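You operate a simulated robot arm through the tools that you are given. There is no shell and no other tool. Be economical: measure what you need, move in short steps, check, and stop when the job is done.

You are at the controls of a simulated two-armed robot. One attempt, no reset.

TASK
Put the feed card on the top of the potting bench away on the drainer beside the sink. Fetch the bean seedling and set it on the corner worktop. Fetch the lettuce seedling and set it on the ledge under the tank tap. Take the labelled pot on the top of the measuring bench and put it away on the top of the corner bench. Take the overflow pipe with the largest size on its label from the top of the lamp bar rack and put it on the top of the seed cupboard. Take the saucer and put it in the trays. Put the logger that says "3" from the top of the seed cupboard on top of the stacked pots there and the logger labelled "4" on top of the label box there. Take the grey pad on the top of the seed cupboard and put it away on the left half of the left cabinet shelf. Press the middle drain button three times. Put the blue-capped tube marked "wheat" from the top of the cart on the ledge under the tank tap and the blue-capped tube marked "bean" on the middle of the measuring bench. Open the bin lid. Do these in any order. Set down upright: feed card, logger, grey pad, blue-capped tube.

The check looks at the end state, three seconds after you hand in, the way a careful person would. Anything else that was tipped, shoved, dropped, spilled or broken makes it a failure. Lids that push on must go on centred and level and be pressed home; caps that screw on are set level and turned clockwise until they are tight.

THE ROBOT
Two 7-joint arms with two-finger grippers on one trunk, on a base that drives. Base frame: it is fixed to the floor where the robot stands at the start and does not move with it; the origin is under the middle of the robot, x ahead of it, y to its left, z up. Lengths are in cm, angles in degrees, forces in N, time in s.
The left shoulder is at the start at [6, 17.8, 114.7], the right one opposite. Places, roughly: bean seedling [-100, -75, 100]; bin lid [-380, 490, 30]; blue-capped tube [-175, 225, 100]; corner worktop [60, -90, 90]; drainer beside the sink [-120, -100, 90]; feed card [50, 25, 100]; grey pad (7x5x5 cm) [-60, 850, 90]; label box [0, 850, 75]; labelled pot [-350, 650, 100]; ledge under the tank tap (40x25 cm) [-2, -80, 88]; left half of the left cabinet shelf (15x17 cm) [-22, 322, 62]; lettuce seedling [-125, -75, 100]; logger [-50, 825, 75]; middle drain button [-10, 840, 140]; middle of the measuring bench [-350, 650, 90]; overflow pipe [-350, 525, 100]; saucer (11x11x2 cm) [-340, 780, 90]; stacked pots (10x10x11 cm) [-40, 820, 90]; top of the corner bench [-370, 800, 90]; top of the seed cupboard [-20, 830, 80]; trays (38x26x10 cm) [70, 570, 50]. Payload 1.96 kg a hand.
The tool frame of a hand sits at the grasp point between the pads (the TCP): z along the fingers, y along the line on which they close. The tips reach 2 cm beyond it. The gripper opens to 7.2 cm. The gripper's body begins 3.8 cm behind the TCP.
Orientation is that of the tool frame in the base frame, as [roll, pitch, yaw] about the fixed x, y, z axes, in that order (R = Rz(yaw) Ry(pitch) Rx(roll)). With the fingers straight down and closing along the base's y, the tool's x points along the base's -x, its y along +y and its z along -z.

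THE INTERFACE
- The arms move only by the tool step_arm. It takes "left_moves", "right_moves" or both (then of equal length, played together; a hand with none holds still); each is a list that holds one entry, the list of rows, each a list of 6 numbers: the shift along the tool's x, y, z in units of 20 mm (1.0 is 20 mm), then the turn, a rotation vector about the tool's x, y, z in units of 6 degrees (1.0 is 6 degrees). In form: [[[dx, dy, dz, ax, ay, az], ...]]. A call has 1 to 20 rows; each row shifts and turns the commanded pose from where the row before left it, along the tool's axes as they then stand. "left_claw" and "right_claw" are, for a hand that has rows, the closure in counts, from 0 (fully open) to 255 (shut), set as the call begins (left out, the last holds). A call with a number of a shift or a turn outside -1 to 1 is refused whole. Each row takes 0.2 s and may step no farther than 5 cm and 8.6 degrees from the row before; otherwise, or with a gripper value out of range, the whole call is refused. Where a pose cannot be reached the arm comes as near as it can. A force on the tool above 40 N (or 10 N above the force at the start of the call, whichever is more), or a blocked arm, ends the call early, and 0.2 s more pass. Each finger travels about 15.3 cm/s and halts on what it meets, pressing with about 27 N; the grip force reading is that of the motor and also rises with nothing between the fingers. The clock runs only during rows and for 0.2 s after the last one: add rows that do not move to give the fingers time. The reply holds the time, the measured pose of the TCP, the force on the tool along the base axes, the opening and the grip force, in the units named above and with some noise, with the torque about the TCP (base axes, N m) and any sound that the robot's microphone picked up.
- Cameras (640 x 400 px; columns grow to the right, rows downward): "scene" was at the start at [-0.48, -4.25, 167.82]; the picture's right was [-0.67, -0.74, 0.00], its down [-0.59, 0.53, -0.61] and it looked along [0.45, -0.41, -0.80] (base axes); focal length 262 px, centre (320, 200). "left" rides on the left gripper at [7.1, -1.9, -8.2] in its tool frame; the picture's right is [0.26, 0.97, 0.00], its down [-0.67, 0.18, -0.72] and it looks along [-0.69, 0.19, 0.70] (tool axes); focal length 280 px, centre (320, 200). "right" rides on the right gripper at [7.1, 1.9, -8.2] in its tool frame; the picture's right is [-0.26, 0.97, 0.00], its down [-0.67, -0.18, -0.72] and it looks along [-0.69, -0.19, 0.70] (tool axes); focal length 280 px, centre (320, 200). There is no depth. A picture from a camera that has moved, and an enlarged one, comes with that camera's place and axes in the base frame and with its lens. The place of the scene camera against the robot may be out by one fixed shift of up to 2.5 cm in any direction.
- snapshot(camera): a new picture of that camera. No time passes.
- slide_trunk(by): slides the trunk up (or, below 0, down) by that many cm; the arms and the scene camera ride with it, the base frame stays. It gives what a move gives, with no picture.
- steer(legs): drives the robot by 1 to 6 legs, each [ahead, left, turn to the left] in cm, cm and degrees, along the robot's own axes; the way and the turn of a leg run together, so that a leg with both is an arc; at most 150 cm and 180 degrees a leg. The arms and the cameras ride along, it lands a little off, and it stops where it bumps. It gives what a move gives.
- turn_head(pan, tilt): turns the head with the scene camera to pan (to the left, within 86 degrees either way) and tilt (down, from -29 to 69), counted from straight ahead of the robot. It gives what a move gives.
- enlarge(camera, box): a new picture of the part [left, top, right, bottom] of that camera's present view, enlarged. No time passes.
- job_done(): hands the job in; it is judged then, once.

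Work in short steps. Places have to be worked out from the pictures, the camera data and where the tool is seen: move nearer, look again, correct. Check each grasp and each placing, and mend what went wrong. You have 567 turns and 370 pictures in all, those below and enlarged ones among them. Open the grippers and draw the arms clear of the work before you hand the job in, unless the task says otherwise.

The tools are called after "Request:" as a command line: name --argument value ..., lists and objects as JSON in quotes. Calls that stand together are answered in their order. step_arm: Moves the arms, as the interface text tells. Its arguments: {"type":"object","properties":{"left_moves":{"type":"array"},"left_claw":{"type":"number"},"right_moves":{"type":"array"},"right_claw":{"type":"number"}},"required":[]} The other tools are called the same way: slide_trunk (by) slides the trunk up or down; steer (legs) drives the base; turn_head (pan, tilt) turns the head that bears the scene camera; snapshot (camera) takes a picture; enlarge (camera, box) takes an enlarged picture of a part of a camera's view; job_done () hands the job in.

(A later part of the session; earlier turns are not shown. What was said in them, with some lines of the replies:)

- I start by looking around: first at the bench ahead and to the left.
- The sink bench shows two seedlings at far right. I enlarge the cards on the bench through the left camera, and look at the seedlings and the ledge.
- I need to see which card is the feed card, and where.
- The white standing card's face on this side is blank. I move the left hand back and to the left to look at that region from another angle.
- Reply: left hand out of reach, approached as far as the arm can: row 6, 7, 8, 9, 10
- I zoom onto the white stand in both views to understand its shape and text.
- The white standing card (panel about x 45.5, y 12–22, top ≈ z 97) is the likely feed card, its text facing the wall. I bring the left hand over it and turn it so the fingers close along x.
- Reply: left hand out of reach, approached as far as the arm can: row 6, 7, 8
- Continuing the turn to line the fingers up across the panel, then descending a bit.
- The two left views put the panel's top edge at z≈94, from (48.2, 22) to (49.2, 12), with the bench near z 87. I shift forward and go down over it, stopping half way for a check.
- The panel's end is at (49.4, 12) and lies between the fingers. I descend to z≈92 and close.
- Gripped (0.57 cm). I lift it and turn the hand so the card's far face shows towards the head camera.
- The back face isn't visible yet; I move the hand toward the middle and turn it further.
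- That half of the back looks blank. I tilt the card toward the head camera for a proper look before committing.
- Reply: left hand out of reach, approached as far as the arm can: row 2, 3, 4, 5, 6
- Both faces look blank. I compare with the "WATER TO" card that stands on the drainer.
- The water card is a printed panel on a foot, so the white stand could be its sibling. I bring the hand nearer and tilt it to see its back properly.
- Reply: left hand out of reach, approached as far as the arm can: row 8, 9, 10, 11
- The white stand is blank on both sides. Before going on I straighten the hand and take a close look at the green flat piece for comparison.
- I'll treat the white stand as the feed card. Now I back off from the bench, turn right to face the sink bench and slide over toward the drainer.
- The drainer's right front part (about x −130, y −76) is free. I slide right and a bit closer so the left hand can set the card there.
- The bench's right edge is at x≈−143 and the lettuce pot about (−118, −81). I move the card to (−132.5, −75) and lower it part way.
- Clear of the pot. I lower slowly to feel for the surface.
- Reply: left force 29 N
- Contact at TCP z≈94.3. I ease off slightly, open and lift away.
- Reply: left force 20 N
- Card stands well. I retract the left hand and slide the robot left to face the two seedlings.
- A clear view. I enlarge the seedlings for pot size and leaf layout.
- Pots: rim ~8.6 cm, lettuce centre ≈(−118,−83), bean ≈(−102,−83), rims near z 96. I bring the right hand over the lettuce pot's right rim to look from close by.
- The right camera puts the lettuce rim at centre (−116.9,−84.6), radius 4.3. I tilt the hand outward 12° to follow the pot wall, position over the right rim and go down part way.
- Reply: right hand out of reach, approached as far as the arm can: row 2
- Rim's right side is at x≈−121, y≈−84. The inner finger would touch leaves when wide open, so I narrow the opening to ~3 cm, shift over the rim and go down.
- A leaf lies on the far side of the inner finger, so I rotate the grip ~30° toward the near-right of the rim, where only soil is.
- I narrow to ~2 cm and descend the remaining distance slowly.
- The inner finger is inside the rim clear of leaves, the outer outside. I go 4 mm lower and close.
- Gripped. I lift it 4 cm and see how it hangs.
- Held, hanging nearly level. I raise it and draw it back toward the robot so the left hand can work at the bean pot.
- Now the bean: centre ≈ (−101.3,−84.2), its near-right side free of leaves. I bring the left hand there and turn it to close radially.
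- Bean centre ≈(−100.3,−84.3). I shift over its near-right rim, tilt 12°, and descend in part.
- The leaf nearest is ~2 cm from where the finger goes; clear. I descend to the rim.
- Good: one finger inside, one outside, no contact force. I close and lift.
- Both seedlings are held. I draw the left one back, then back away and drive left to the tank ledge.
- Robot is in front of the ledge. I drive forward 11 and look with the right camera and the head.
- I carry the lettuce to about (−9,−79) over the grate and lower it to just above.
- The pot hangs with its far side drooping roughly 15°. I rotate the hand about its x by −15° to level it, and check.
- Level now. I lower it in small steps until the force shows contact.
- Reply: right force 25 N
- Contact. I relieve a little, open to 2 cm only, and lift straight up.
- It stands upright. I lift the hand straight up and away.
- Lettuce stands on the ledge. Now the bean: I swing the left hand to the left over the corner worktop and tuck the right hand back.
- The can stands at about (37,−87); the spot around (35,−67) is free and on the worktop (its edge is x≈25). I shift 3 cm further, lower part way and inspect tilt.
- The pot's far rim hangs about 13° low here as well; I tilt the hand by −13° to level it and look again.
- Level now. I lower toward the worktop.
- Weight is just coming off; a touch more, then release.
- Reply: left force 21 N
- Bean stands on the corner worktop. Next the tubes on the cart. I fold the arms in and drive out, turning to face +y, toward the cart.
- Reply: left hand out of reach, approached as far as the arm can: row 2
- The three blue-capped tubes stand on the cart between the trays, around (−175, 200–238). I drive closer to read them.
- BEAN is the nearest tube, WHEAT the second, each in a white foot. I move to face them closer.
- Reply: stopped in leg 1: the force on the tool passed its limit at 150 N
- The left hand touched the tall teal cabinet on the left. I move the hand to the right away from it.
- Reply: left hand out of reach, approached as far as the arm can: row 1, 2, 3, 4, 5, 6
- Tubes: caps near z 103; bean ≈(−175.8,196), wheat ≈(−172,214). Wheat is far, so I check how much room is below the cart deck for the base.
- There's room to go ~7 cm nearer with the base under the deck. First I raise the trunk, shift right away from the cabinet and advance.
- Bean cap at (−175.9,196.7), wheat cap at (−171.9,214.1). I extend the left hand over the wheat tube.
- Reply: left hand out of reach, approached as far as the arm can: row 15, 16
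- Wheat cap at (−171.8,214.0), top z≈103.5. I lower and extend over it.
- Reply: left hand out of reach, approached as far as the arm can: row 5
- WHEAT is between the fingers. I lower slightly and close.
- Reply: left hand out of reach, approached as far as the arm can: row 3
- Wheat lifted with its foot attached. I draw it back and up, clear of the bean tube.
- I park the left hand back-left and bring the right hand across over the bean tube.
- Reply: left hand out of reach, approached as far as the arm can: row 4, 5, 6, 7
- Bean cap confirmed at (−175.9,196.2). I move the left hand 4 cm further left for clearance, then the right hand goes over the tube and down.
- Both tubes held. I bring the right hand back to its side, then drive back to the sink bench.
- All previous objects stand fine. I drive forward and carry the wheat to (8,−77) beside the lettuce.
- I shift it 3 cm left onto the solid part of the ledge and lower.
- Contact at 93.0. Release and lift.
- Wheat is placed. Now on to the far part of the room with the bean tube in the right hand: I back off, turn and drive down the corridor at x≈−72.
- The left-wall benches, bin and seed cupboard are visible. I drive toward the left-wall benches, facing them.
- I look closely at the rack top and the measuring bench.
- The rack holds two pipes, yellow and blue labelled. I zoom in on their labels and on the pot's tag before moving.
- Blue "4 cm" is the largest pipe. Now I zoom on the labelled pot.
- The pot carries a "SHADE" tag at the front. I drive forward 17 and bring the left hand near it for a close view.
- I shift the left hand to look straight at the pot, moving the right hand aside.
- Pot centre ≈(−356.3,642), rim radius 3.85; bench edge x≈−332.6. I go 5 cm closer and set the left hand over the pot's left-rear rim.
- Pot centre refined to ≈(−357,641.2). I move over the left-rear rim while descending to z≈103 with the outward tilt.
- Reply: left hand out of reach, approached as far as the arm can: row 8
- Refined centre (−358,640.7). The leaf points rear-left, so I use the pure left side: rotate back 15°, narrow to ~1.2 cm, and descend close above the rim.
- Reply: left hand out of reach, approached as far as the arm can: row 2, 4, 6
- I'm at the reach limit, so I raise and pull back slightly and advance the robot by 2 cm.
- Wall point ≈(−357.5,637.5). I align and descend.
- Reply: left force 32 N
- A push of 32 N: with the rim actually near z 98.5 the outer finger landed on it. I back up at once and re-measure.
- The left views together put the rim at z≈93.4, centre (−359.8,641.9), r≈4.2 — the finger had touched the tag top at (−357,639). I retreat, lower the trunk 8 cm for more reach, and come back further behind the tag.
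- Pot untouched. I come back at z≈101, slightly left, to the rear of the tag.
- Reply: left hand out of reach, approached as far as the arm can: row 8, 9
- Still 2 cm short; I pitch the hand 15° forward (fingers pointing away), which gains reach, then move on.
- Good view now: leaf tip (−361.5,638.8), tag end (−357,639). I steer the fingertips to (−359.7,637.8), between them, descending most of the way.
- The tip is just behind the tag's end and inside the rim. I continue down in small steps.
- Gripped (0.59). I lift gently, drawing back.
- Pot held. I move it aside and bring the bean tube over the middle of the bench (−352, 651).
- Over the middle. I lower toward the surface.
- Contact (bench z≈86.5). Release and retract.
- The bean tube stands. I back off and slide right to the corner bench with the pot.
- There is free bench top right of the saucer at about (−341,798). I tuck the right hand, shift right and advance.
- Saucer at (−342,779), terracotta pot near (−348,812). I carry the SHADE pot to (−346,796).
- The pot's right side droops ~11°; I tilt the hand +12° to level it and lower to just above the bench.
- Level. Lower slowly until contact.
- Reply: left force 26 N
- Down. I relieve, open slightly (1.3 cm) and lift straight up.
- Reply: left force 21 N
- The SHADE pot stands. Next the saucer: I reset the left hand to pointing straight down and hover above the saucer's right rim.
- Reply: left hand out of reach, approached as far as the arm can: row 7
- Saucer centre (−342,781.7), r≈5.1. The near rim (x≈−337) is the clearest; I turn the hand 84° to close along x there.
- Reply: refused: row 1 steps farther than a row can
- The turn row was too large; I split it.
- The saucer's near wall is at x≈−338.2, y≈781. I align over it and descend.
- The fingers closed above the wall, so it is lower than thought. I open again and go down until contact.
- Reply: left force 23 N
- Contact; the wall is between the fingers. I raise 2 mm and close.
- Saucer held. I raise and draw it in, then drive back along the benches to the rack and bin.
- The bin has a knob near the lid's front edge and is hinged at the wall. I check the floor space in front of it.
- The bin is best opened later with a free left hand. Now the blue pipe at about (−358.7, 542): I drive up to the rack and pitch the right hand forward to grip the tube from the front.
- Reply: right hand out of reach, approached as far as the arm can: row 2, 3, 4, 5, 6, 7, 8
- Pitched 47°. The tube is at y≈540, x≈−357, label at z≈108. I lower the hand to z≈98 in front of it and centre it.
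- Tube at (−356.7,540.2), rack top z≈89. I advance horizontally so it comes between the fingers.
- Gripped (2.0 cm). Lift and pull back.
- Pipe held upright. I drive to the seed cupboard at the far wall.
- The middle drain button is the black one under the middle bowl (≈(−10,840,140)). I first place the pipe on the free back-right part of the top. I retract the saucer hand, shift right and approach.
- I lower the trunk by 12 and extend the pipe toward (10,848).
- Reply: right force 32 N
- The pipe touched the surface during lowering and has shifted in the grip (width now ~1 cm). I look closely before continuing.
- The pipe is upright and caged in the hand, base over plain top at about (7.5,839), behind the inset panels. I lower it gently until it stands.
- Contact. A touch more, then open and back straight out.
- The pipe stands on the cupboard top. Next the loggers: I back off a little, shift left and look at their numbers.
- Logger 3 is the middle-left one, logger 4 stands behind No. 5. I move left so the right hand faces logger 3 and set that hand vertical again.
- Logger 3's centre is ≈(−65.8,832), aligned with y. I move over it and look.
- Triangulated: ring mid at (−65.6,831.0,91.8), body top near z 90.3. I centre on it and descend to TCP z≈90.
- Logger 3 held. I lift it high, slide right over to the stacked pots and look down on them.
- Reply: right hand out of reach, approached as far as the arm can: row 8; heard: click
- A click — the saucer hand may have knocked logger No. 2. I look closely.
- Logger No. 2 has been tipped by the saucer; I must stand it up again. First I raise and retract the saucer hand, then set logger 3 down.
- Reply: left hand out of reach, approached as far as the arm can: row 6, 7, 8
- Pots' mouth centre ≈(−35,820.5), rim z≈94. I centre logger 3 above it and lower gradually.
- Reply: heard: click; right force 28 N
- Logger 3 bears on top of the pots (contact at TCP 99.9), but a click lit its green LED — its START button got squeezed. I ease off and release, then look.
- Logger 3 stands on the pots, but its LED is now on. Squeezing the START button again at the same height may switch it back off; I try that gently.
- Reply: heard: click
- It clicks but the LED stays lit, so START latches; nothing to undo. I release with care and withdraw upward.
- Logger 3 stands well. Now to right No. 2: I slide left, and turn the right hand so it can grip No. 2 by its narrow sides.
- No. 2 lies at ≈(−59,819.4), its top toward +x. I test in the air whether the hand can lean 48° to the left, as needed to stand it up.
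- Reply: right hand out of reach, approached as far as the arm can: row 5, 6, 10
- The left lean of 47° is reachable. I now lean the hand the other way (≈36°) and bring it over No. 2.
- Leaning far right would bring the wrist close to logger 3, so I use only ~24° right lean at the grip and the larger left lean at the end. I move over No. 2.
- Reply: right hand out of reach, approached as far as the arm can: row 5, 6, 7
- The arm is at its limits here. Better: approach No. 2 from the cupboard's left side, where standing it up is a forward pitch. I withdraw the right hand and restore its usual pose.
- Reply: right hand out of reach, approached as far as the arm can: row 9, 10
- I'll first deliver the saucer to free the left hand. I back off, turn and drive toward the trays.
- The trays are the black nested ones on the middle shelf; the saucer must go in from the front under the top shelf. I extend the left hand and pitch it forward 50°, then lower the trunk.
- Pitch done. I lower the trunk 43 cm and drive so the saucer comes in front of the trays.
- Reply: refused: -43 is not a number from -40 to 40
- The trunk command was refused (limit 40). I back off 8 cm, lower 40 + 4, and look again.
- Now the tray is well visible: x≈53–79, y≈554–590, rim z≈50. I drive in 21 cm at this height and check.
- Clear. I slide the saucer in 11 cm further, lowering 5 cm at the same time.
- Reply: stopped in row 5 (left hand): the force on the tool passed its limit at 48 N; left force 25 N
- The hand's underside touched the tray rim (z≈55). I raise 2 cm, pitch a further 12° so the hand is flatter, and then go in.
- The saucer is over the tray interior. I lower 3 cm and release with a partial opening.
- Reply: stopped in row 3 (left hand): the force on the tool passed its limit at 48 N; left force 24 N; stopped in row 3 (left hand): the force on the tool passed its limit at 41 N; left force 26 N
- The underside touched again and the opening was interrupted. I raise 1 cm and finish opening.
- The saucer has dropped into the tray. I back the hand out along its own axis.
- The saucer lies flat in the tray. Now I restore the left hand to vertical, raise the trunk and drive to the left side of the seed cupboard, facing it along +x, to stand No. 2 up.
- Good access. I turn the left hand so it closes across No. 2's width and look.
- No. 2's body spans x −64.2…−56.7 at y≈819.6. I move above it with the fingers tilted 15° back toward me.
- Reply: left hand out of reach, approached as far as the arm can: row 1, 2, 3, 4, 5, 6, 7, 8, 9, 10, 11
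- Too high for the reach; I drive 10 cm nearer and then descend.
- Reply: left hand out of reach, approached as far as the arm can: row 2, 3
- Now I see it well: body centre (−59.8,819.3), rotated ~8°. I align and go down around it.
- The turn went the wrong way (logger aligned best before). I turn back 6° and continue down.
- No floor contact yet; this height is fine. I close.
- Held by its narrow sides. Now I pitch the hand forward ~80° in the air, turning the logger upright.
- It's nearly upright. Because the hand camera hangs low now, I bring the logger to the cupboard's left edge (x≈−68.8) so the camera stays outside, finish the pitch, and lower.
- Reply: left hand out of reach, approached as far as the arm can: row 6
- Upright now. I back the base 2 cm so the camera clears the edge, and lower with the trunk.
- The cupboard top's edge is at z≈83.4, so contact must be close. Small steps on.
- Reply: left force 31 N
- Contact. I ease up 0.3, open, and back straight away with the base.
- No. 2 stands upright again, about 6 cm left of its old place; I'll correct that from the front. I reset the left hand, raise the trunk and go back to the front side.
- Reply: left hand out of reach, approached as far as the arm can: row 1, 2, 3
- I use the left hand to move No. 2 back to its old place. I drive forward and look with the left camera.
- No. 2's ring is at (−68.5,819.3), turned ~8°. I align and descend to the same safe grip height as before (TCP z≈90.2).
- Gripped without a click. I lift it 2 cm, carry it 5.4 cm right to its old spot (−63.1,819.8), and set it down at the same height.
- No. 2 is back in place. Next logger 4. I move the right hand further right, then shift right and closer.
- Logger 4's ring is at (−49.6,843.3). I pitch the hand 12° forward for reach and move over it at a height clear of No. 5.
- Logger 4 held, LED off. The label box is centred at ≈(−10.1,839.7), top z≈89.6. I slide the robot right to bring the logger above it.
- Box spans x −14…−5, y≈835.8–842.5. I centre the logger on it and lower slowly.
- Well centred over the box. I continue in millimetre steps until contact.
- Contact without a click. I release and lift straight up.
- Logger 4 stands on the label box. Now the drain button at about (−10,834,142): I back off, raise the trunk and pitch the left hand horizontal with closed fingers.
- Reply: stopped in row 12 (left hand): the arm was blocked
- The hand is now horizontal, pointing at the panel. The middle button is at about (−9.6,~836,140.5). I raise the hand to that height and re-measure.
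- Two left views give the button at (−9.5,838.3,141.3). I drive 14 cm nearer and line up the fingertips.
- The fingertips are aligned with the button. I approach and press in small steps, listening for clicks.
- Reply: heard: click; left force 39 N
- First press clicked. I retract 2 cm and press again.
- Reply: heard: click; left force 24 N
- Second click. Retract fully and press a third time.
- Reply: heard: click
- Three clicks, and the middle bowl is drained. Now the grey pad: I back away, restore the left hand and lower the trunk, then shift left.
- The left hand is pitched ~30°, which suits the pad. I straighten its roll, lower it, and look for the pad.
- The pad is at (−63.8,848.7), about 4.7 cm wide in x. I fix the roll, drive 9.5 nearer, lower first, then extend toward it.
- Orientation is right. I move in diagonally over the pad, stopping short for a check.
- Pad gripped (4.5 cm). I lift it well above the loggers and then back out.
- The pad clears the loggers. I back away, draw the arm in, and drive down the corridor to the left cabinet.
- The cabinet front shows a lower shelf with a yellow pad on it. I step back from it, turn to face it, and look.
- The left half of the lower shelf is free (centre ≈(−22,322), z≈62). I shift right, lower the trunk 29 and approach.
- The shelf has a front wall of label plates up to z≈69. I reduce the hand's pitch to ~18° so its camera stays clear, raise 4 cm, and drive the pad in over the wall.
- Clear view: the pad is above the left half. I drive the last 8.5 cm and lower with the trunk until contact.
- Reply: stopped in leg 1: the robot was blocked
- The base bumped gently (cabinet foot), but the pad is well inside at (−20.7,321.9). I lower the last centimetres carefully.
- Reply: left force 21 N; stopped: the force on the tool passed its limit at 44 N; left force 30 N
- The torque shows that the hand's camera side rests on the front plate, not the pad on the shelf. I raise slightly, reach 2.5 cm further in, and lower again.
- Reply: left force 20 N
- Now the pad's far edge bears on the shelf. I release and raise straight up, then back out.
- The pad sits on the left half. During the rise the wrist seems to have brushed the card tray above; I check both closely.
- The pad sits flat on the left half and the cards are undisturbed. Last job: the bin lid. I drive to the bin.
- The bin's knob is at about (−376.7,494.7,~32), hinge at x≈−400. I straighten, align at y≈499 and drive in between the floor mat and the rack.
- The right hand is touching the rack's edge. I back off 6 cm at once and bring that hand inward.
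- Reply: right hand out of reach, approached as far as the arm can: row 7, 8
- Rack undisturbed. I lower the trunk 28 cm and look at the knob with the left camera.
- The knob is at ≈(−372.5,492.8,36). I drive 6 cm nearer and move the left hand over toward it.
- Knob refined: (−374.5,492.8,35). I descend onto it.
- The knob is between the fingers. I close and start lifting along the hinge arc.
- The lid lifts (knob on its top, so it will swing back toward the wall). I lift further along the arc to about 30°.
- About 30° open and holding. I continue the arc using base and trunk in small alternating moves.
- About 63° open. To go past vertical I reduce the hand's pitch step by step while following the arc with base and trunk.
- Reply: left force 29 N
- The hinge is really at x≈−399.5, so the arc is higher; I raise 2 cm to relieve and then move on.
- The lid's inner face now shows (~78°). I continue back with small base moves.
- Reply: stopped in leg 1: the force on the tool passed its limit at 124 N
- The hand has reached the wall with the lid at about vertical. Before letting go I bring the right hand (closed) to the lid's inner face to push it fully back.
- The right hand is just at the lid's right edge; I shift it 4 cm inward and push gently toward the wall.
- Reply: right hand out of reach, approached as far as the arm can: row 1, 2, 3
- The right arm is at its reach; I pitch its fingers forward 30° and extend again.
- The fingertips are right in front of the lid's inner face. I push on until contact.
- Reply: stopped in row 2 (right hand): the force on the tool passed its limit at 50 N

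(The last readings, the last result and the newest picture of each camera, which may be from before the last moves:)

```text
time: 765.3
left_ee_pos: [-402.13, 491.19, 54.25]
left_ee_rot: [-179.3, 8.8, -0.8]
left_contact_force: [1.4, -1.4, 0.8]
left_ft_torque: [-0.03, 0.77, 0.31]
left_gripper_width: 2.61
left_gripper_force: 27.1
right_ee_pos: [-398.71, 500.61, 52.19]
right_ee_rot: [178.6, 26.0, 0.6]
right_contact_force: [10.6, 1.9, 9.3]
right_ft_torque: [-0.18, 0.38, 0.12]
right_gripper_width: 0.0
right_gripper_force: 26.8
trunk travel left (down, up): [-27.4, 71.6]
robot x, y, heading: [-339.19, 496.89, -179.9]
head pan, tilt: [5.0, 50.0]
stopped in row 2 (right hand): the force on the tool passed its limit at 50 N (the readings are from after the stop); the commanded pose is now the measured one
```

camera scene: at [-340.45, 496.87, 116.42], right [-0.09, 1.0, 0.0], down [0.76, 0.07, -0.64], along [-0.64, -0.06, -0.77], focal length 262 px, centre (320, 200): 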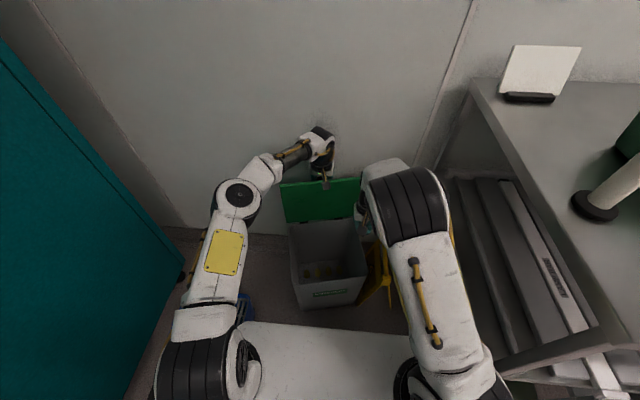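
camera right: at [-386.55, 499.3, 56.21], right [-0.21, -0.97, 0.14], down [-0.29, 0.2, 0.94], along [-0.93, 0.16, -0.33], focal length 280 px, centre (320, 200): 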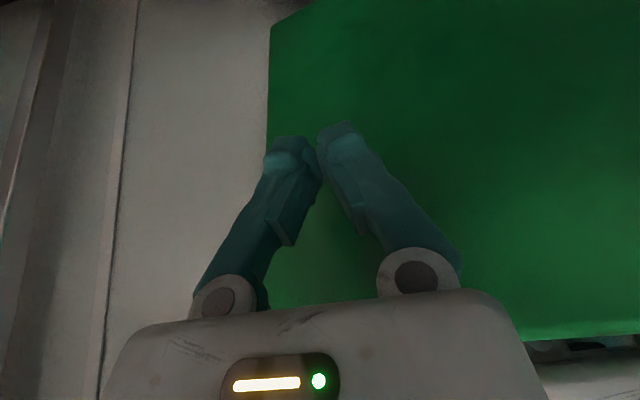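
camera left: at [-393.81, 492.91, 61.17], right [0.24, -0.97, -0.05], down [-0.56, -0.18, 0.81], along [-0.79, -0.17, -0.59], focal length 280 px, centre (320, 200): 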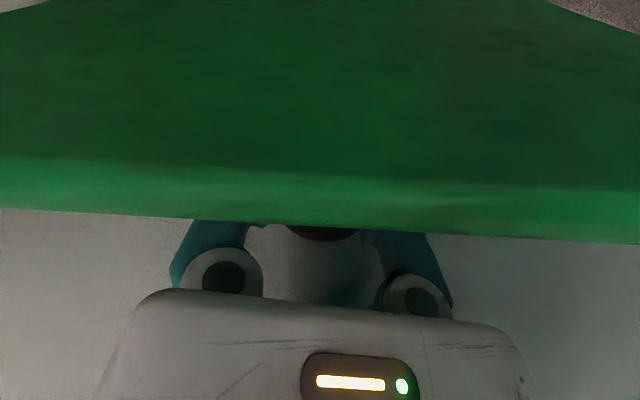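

The right hand holds the lid from inside. I open the left hand and lift it off the knob.

Request:
step_arm --left_moves '[[[0, 0, 0, 0, 0, 0], [0, 0, 0, 0, 0, 0], [0, 0, 0, 0, 0, 0]]]' --left_claw 40

Request:
step_arm --left_moves '[[[-0.1, 0, -0.5, 0, 0, 0], [-0.13, 0, -0.9, 0, 0, 0], [-0.13, 0, -0.9, 0, 0, 0], [-0.13, 0, -0.9, 0, 0, 0], [0, 0, -0.9, 0, 0, 0], [0.5, 0, -0.5, 0, 0, 0], [1, 0, 0, 0, 0, 0], [1, 0, 0, 0, 0, 0], [1, 0, 0, 0, 0, 0]]]'

Request:
snapshot --camera "scene"

Request:
snapshot --camera "left"

```text
time: 766.1
left_ee_pos: [-402.13, 491.22, 54.2]
left_ee_rot: [-179.3, 8.9, -0.7]
left_contact_force: [7.5, 0.9, 3.1]
left_ft_torque: [-0.05, 0.63, 0.12]
left_gripper_width: 6.1
left_gripper_force: 0.0
right_ee_pos: [-398.68, 500.71, 52.2]
right_ee_rot: [178.6, 26.0, 0.7]
right_contact_force: [2.1, 0.7, 10.2]
right_ft_torque: [-0.18, 0.16, 0.02]
right_gripper_width: 0.0
right_gripper_force: 27.1
trunk travel left (down, up): [-27.4, 71.6]
robot x, y, heading: [-338.98, 496.84, -180.1]
head pan, tilt: [5.0, 50.0]
```

```text
time: 768.1
left_ee_pos: [-394.73, 491.11, 62.43]
left_ee_rot: [-179.3, 8.9, -0.8]
left_contact_force: [0.1, -0.1, -0.3]
left_ft_torque: [0.01, -0.02, -0.03]
left_gripper_width: 6.06
left_gripper_force: 0.0
right_ee_pos: [-398.7, 500.73, 52.02]
right_ee_rot: [178.5, 26.0, 0.7]
right_contact_force: [3.8, -0.4, 16.8]
right_ft_torque: [-0.24, 0.3, 0.08]
right_gripper_width: 0.0
right_gripper_force: 26.9
trunk travel left (down, up): [-27.4, 71.6]
robot x, y, heading: [-339.07, 496.95, -179.9]
head pan, tilt: [5.0, 50.0]
```

```text
50 pictures are left
camera scene: at [-340.37, 496.89, 116.43], right [-0.09, 1.0, 0.0], down [0.76, 0.07, -0.64], along [-0.64, -0.06, -0.76], focal length 262 px, centre (320, 200)
```

scene: 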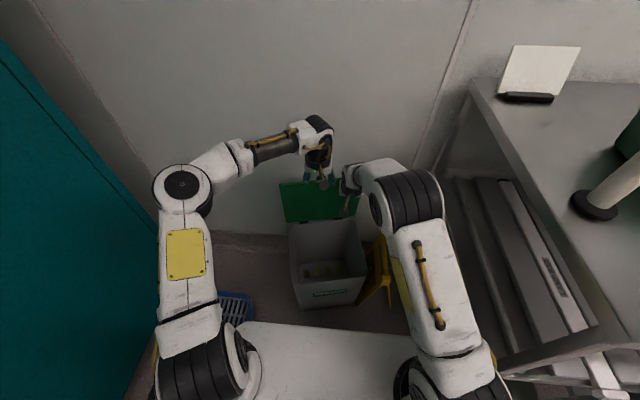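

```text
49 pictures are left
camera left: at [-386.4, 492.71, 69.21], right [0.24, -0.97, -0.05], down [-0.56, -0.18, 0.81], along [-0.79, -0.17, -0.59], focal length 280 px, centre (320, 200)
```

left: 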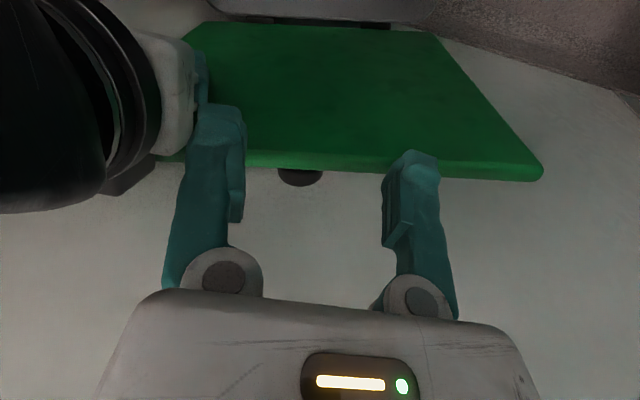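

The left hand is free. I push the lid with the right hand a little further toward the wall.

Request:
step_arm --right_moves '[[[-0.35, 0, 0.1, 0, 0, 0], [-0.35, 0, 0.1, 0, 0, 0], [-0.35, 0, 0.1, 0, 0, 0]]]'

Request:
snapshot --camera "left"

```text
time: 768.9
left_ee_pos: [-394.79, 491.02, 62.07]
left_ee_rot: [-179.3, 8.8, -0.8]
left_contact_force: [0.0, -0.4, 0.2]
left_ft_torque: [0.01, -0.01, 0.0]
left_gripper_width: 6.06
left_gripper_force: 0.1
right_ee_pos: [-400.86, 500.77, 52.17]
right_ee_rot: [178.6, 25.7, 0.7]
right_contact_force: [0.4, -0.4, -0.9]
right_ft_torque: [0.02, -0.04, -0.02]
right_gripper_width: 0.01
right_gripper_force: 27.5
trunk travel left (down, up): [-27.4, 71.6]
robot x, y, heading: [-338.86, 496.82, -179.7]
head pan, tilt: [5.0, 50.0]
```

```text
48 pictures are left
camera left: at [-386.56, 492.7, 69.07], right [0.24, -0.97, -0.05], down [-0.56, -0.18, 0.81], along [-0.79, -0.17, -0.59], focal length 280 px, centre (320, 200)
```

left: 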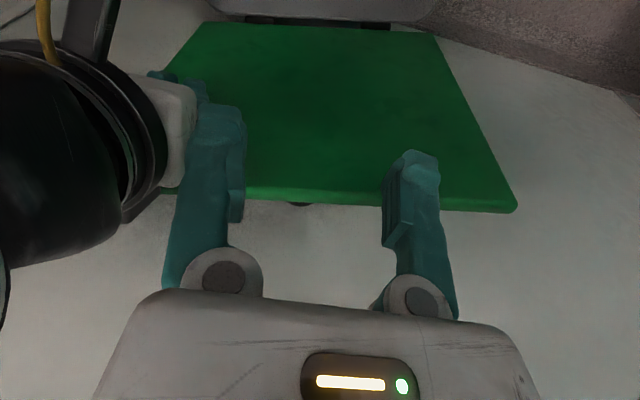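

The lid went back by itself and rests against the wall (no force on the hand). I withdraw the right hand and check that it stays.

Request:
step_arm --right_moves '[[[0.45, 0, -0.21, 0, 0, 0], [0.9, 0, -0.43, 0, 0, 0], [0.9, 0, -0.43, 0, 0, 0], [0.9, 0, -0.43, 0, 0, 0], [0.9, -0.2, -0.43, 0, 0, 0], [0.9, -0.2, -0.43, 0, 0, 0], [0.9, -0.2, -0.43, 0, 0, 0], [0.9, 0, -0.43, 0, 0, 0], [0.9, 0, -0.43, 0, 0, 0], [0.9, 0, -0.43, 0, 0, 0], [0.9, 0, -0.43, 0, 0, 0]]]'

Request:
step_arm --left_moves '[[[0.9, 0, -0.3, 0, 0, 0], [0.9, 0, -0.3, 0, 0, 0], [0.9, 0, -0.3, 0, 0, 0], [0.9, 0, -0.3, 0, 0, 0], [0.9, 0, 0, 0, 0, 0], [0.9, 0, 0, 0, 0, 0], [0.9, 0, 0, 0, 0, 0], [0.9, 0, 0, 0, 0, 0]]]' --left_claw 0

Request:
snapshot --camera "scene"

```text
time: 771.3
left_ee_pos: [-394.86, 491.01, 62.19]
left_ee_rot: [-179.3, 8.7, -0.8]
left_contact_force: [-0.1, 0.1, -0.3]
left_ft_torque: [-0.01, -0.02, -0.01]
left_gripper_width: 6.05
left_gripper_force: 0.0
right_ee_pos: [-379.98, 502.26, 52.24]
right_ee_rot: [178.5, 25.9, 0.7]
right_contact_force: [-0.7, -0.3, -0.4]
right_ft_torque: [0.02, -0.02, 0.0]
right_gripper_width: 0.0
right_gripper_force: 27.1
trunk travel left (down, up): [-27.4, 71.6]
robot x, y, heading: [-338.77, 496.75, -179.7]
head pan, tilt: [5.0, 50.0]
```

```text
time: 773.1
left_ee_pos: [-380.23, 490.64, 62.51]
left_ee_rot: [-179.3, 8.8, -0.8]
left_contact_force: [0.1, 0.2, -0.2]
left_ft_torque: [-0.03, 0.03, -0.03]
left_gripper_width: 7.19
left_gripper_force: 0.0
right_ee_pos: [-379.91, 502.34, 52.14]
right_ee_rot: [178.5, 25.8, 0.7]
right_contact_force: [0.3, -0.1, -0.2]
right_ft_torque: [-0.02, -0.01, -0.01]
right_gripper_width: 0.0
right_gripper_force: 27.2
trunk travel left (down, up): [-27.4, 71.6]
robot x, y, heading: [-339.16, 496.73, -179.9]
head pan, tilt: [5.0, 50.0]
```

```text
47 pictures are left
camera scene: at [-340.57, 496.89, 116.42], right [-0.09, 1.0, 0.0], down [0.76, 0.07, -0.64], along [-0.64, -0.06, -0.77], focal length 262 px, centre (320, 200)
```

scene: 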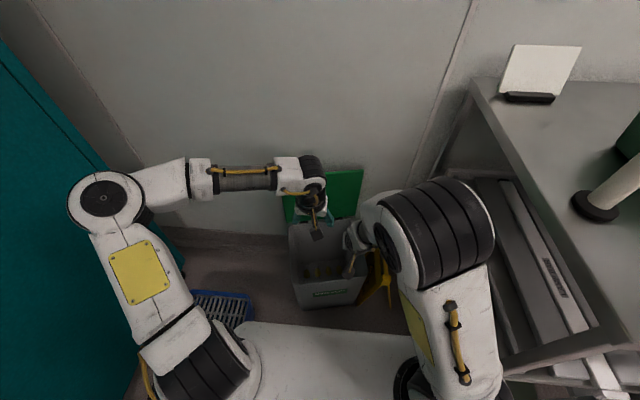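

The lid stays open. I back away, and check the bin and rack once more.

Request:
steer --legs '[[-45, 0, 0]]'

Request:
slide_trunk --by 30

Request:
turn_head --pan 0 --tilt 38

Request:
snapshot --camera "scene"

```text
time: 775.8
left_ee_pos: [-335.64, 490.81, 62.45]
left_ee_rot: [-179.4, 8.8, -0.9]
left_contact_force: [0.2, -0.4, 0.4]
left_ft_torque: [0.02, 0.0, 0.01]
left_gripper_width: 7.2
left_gripper_force: 0.1
right_ee_pos: [-335.27, 502.58, 52.3]
right_ee_rot: [178.5, 25.8, 0.6]
right_contact_force: [0.5, 0.2, 0.1]
right_ft_torque: [0.05, -0.02, 0.02]
right_gripper_width: 0.0
right_gripper_force: 27.0
trunk travel left (down, up): [-27.4, 71.6]
robot x, y, heading: [-294.38, 497.18, -179.6]
head pan, tilt: [5.0, 50.0]
```

```text
time: 778.8
left_ee_pos: [-335.47, 490.91, 92.39]
left_ee_rot: [-179.3, 8.9, -0.8]
left_contact_force: [-0.5, 0.1, -0.1]
left_ft_torque: [0.0, 0.05, -0.02]
left_gripper_width: 7.2
left_gripper_force: 0.1
right_ee_pos: [-335.12, 502.36, 82.16]
right_ee_rot: [178.6, 25.8, 0.8]
right_contact_force: [-0.1, 0.3, 0.8]
right_ft_torque: [0.0, -0.03, 0.01]
right_gripper_width: 0.02
right_gripper_force: 27.0
trunk travel left (down, up): [-57.4, 41.6]
robot x, y, heading: [-294.49, 496.95, -179.7]
head pan, tilt: [5.0, 50.0]
```

```text
time: 779.5
left_ee_pos: [-335.55, 490.81, 92.38]
left_ee_rot: [-179.3, 8.8, -0.8]
left_contact_force: [-0.5, -0.4, -0.1]
left_ft_torque: [0.05, -0.02, -0.02]
left_gripper_width: 7.22
left_gripper_force: 0.0
right_ee_pos: [-335.17, 502.41, 82.19]
right_ee_rot: [178.4, 25.8, 0.7]
right_contact_force: [0.2, -0.1, -0.1]
right_ft_torque: [-0.01, 0.0, 0.0]
right_gripper_width: 0.0
right_gripper_force: 26.9
trunk travel left (down, up): [-57.4, 41.6]
robot x, y, heading: [-294.12, 496.96, -179.9]
head pan, tilt: [0.0, 38.0]
```

```text
46 pictures are left
camera scene: at [-296.8, 497.62, 148.13], right [0.0, 1.0, 0.0], down [0.62, 0.0, -0.79], along [-0.79, 0.0, -0.62], focal length 262 px, centre (320, 200)
```

scene: 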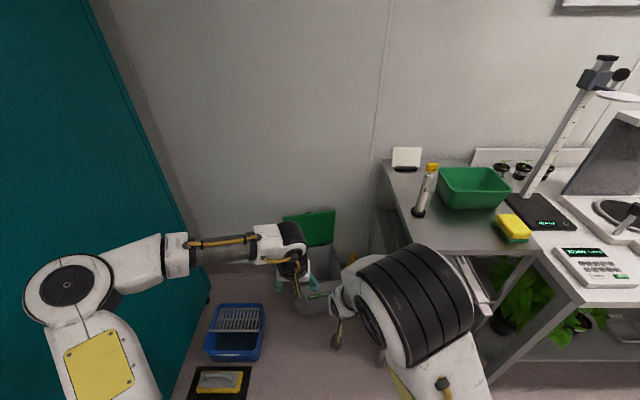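

The lid stays open and the rack is as it was. I open both grippers and draw back clear before handing in.

Request:
steer --legs '[[-30, 0, 0]]'

Request:
step_arm --right_moves '[[[0, 0, 0, 0, 0, 0], [0, 0, 0, 0, 0, 0], [0, 0, 0, 0, 0, 0]]]' --right_claw 0

Request:
enlarge --camera "scene" --box '[240, 130, 480, 320]'

```text
time: 781.6
left_ee_pos: [-305.2, 490.9, 92.56]
left_ee_rot: [-179.2, 8.8, -1.0]
left_contact_force: [0.3, -0.4, 0.8]
left_ft_torque: [0.0, 0.02, -0.01]
left_gripper_width: 7.2
left_gripper_force: 0.1
right_ee_pos: [-304.68, 502.61, 82.32]
right_ee_rot: [178.5, 25.9, 0.7]
right_contact_force: [1.0, -0.6, -0.8]
right_ft_torque: [0.01, 0.05, 0.05]
right_gripper_width: 0.0
right_gripper_force: 26.7
trunk travel left (down, up): [-57.4, 41.6]
robot x, y, heading: [-263.7, 496.55, 179.7]
head pan, tilt: [0.0, 38.0]
```

```text
time: 782.4
left_ee_pos: [-305.14, 491.1, 92.5]
left_ee_rot: [-179.2, 8.8, -0.9]
left_contact_force: [-0.4, 0.5, 1.0]
left_ft_torque: [-0.01, -0.02, 0.05]
left_gripper_width: 7.19
left_gripper_force: 0.1
right_ee_pos: [-304.87, 502.6, 82.26]
right_ee_rot: [178.5, 25.7, 0.7]
right_contact_force: [0.0, 0.4, 0.1]
right_ft_torque: [0.03, -0.01, -0.03]
right_gripper_width: 7.19
right_gripper_force: 0.1
trunk travel left (down, up): [-57.4, 41.6]
robot x, y, heading: [-263.65, 496.73, 179.9]
head pan, tilt: [0.0, 38.0]
```

```text
2.11 times, centred on (360, 225) of scene
camera zoom: at [-266.41, 497.63, 148.14], right [0.0, 1.0, 0.0], down [0.62, 0.0, -0.79], along [-0.79, 0.0, -0.62], focal length 552 px, centre (236, 147)
```

zoom: 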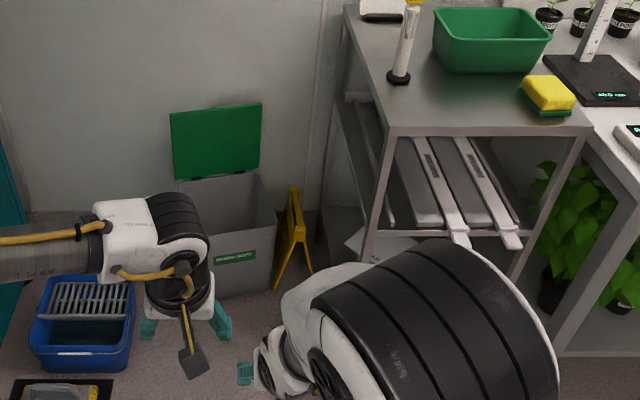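

Everything is placed, the lid stands open, both grippers are open and the arms are clear; I hand in.

Request:
job_done

```text
The job is handed in.
```

I did every task on the list and handed the job in, but two things went differently from what you asked.

- **Feed card:** I moved the white standing card from the potting bench to the drainer. It has no text on either side, so taking it as the feed card was a judgement. The other flat pieces there were a "SOW TODAY BASIL" plaque and a plain green piece.
- **Logger 3:** its START button got squeezed as I set it on the stacked pots, and its LED is now lit. Pressing it again did not switch it off.

I also knocked over logger No. 2 with the saucer. I stood it up again and put it back within about a centimetre of where it was, and its LED stayed off.
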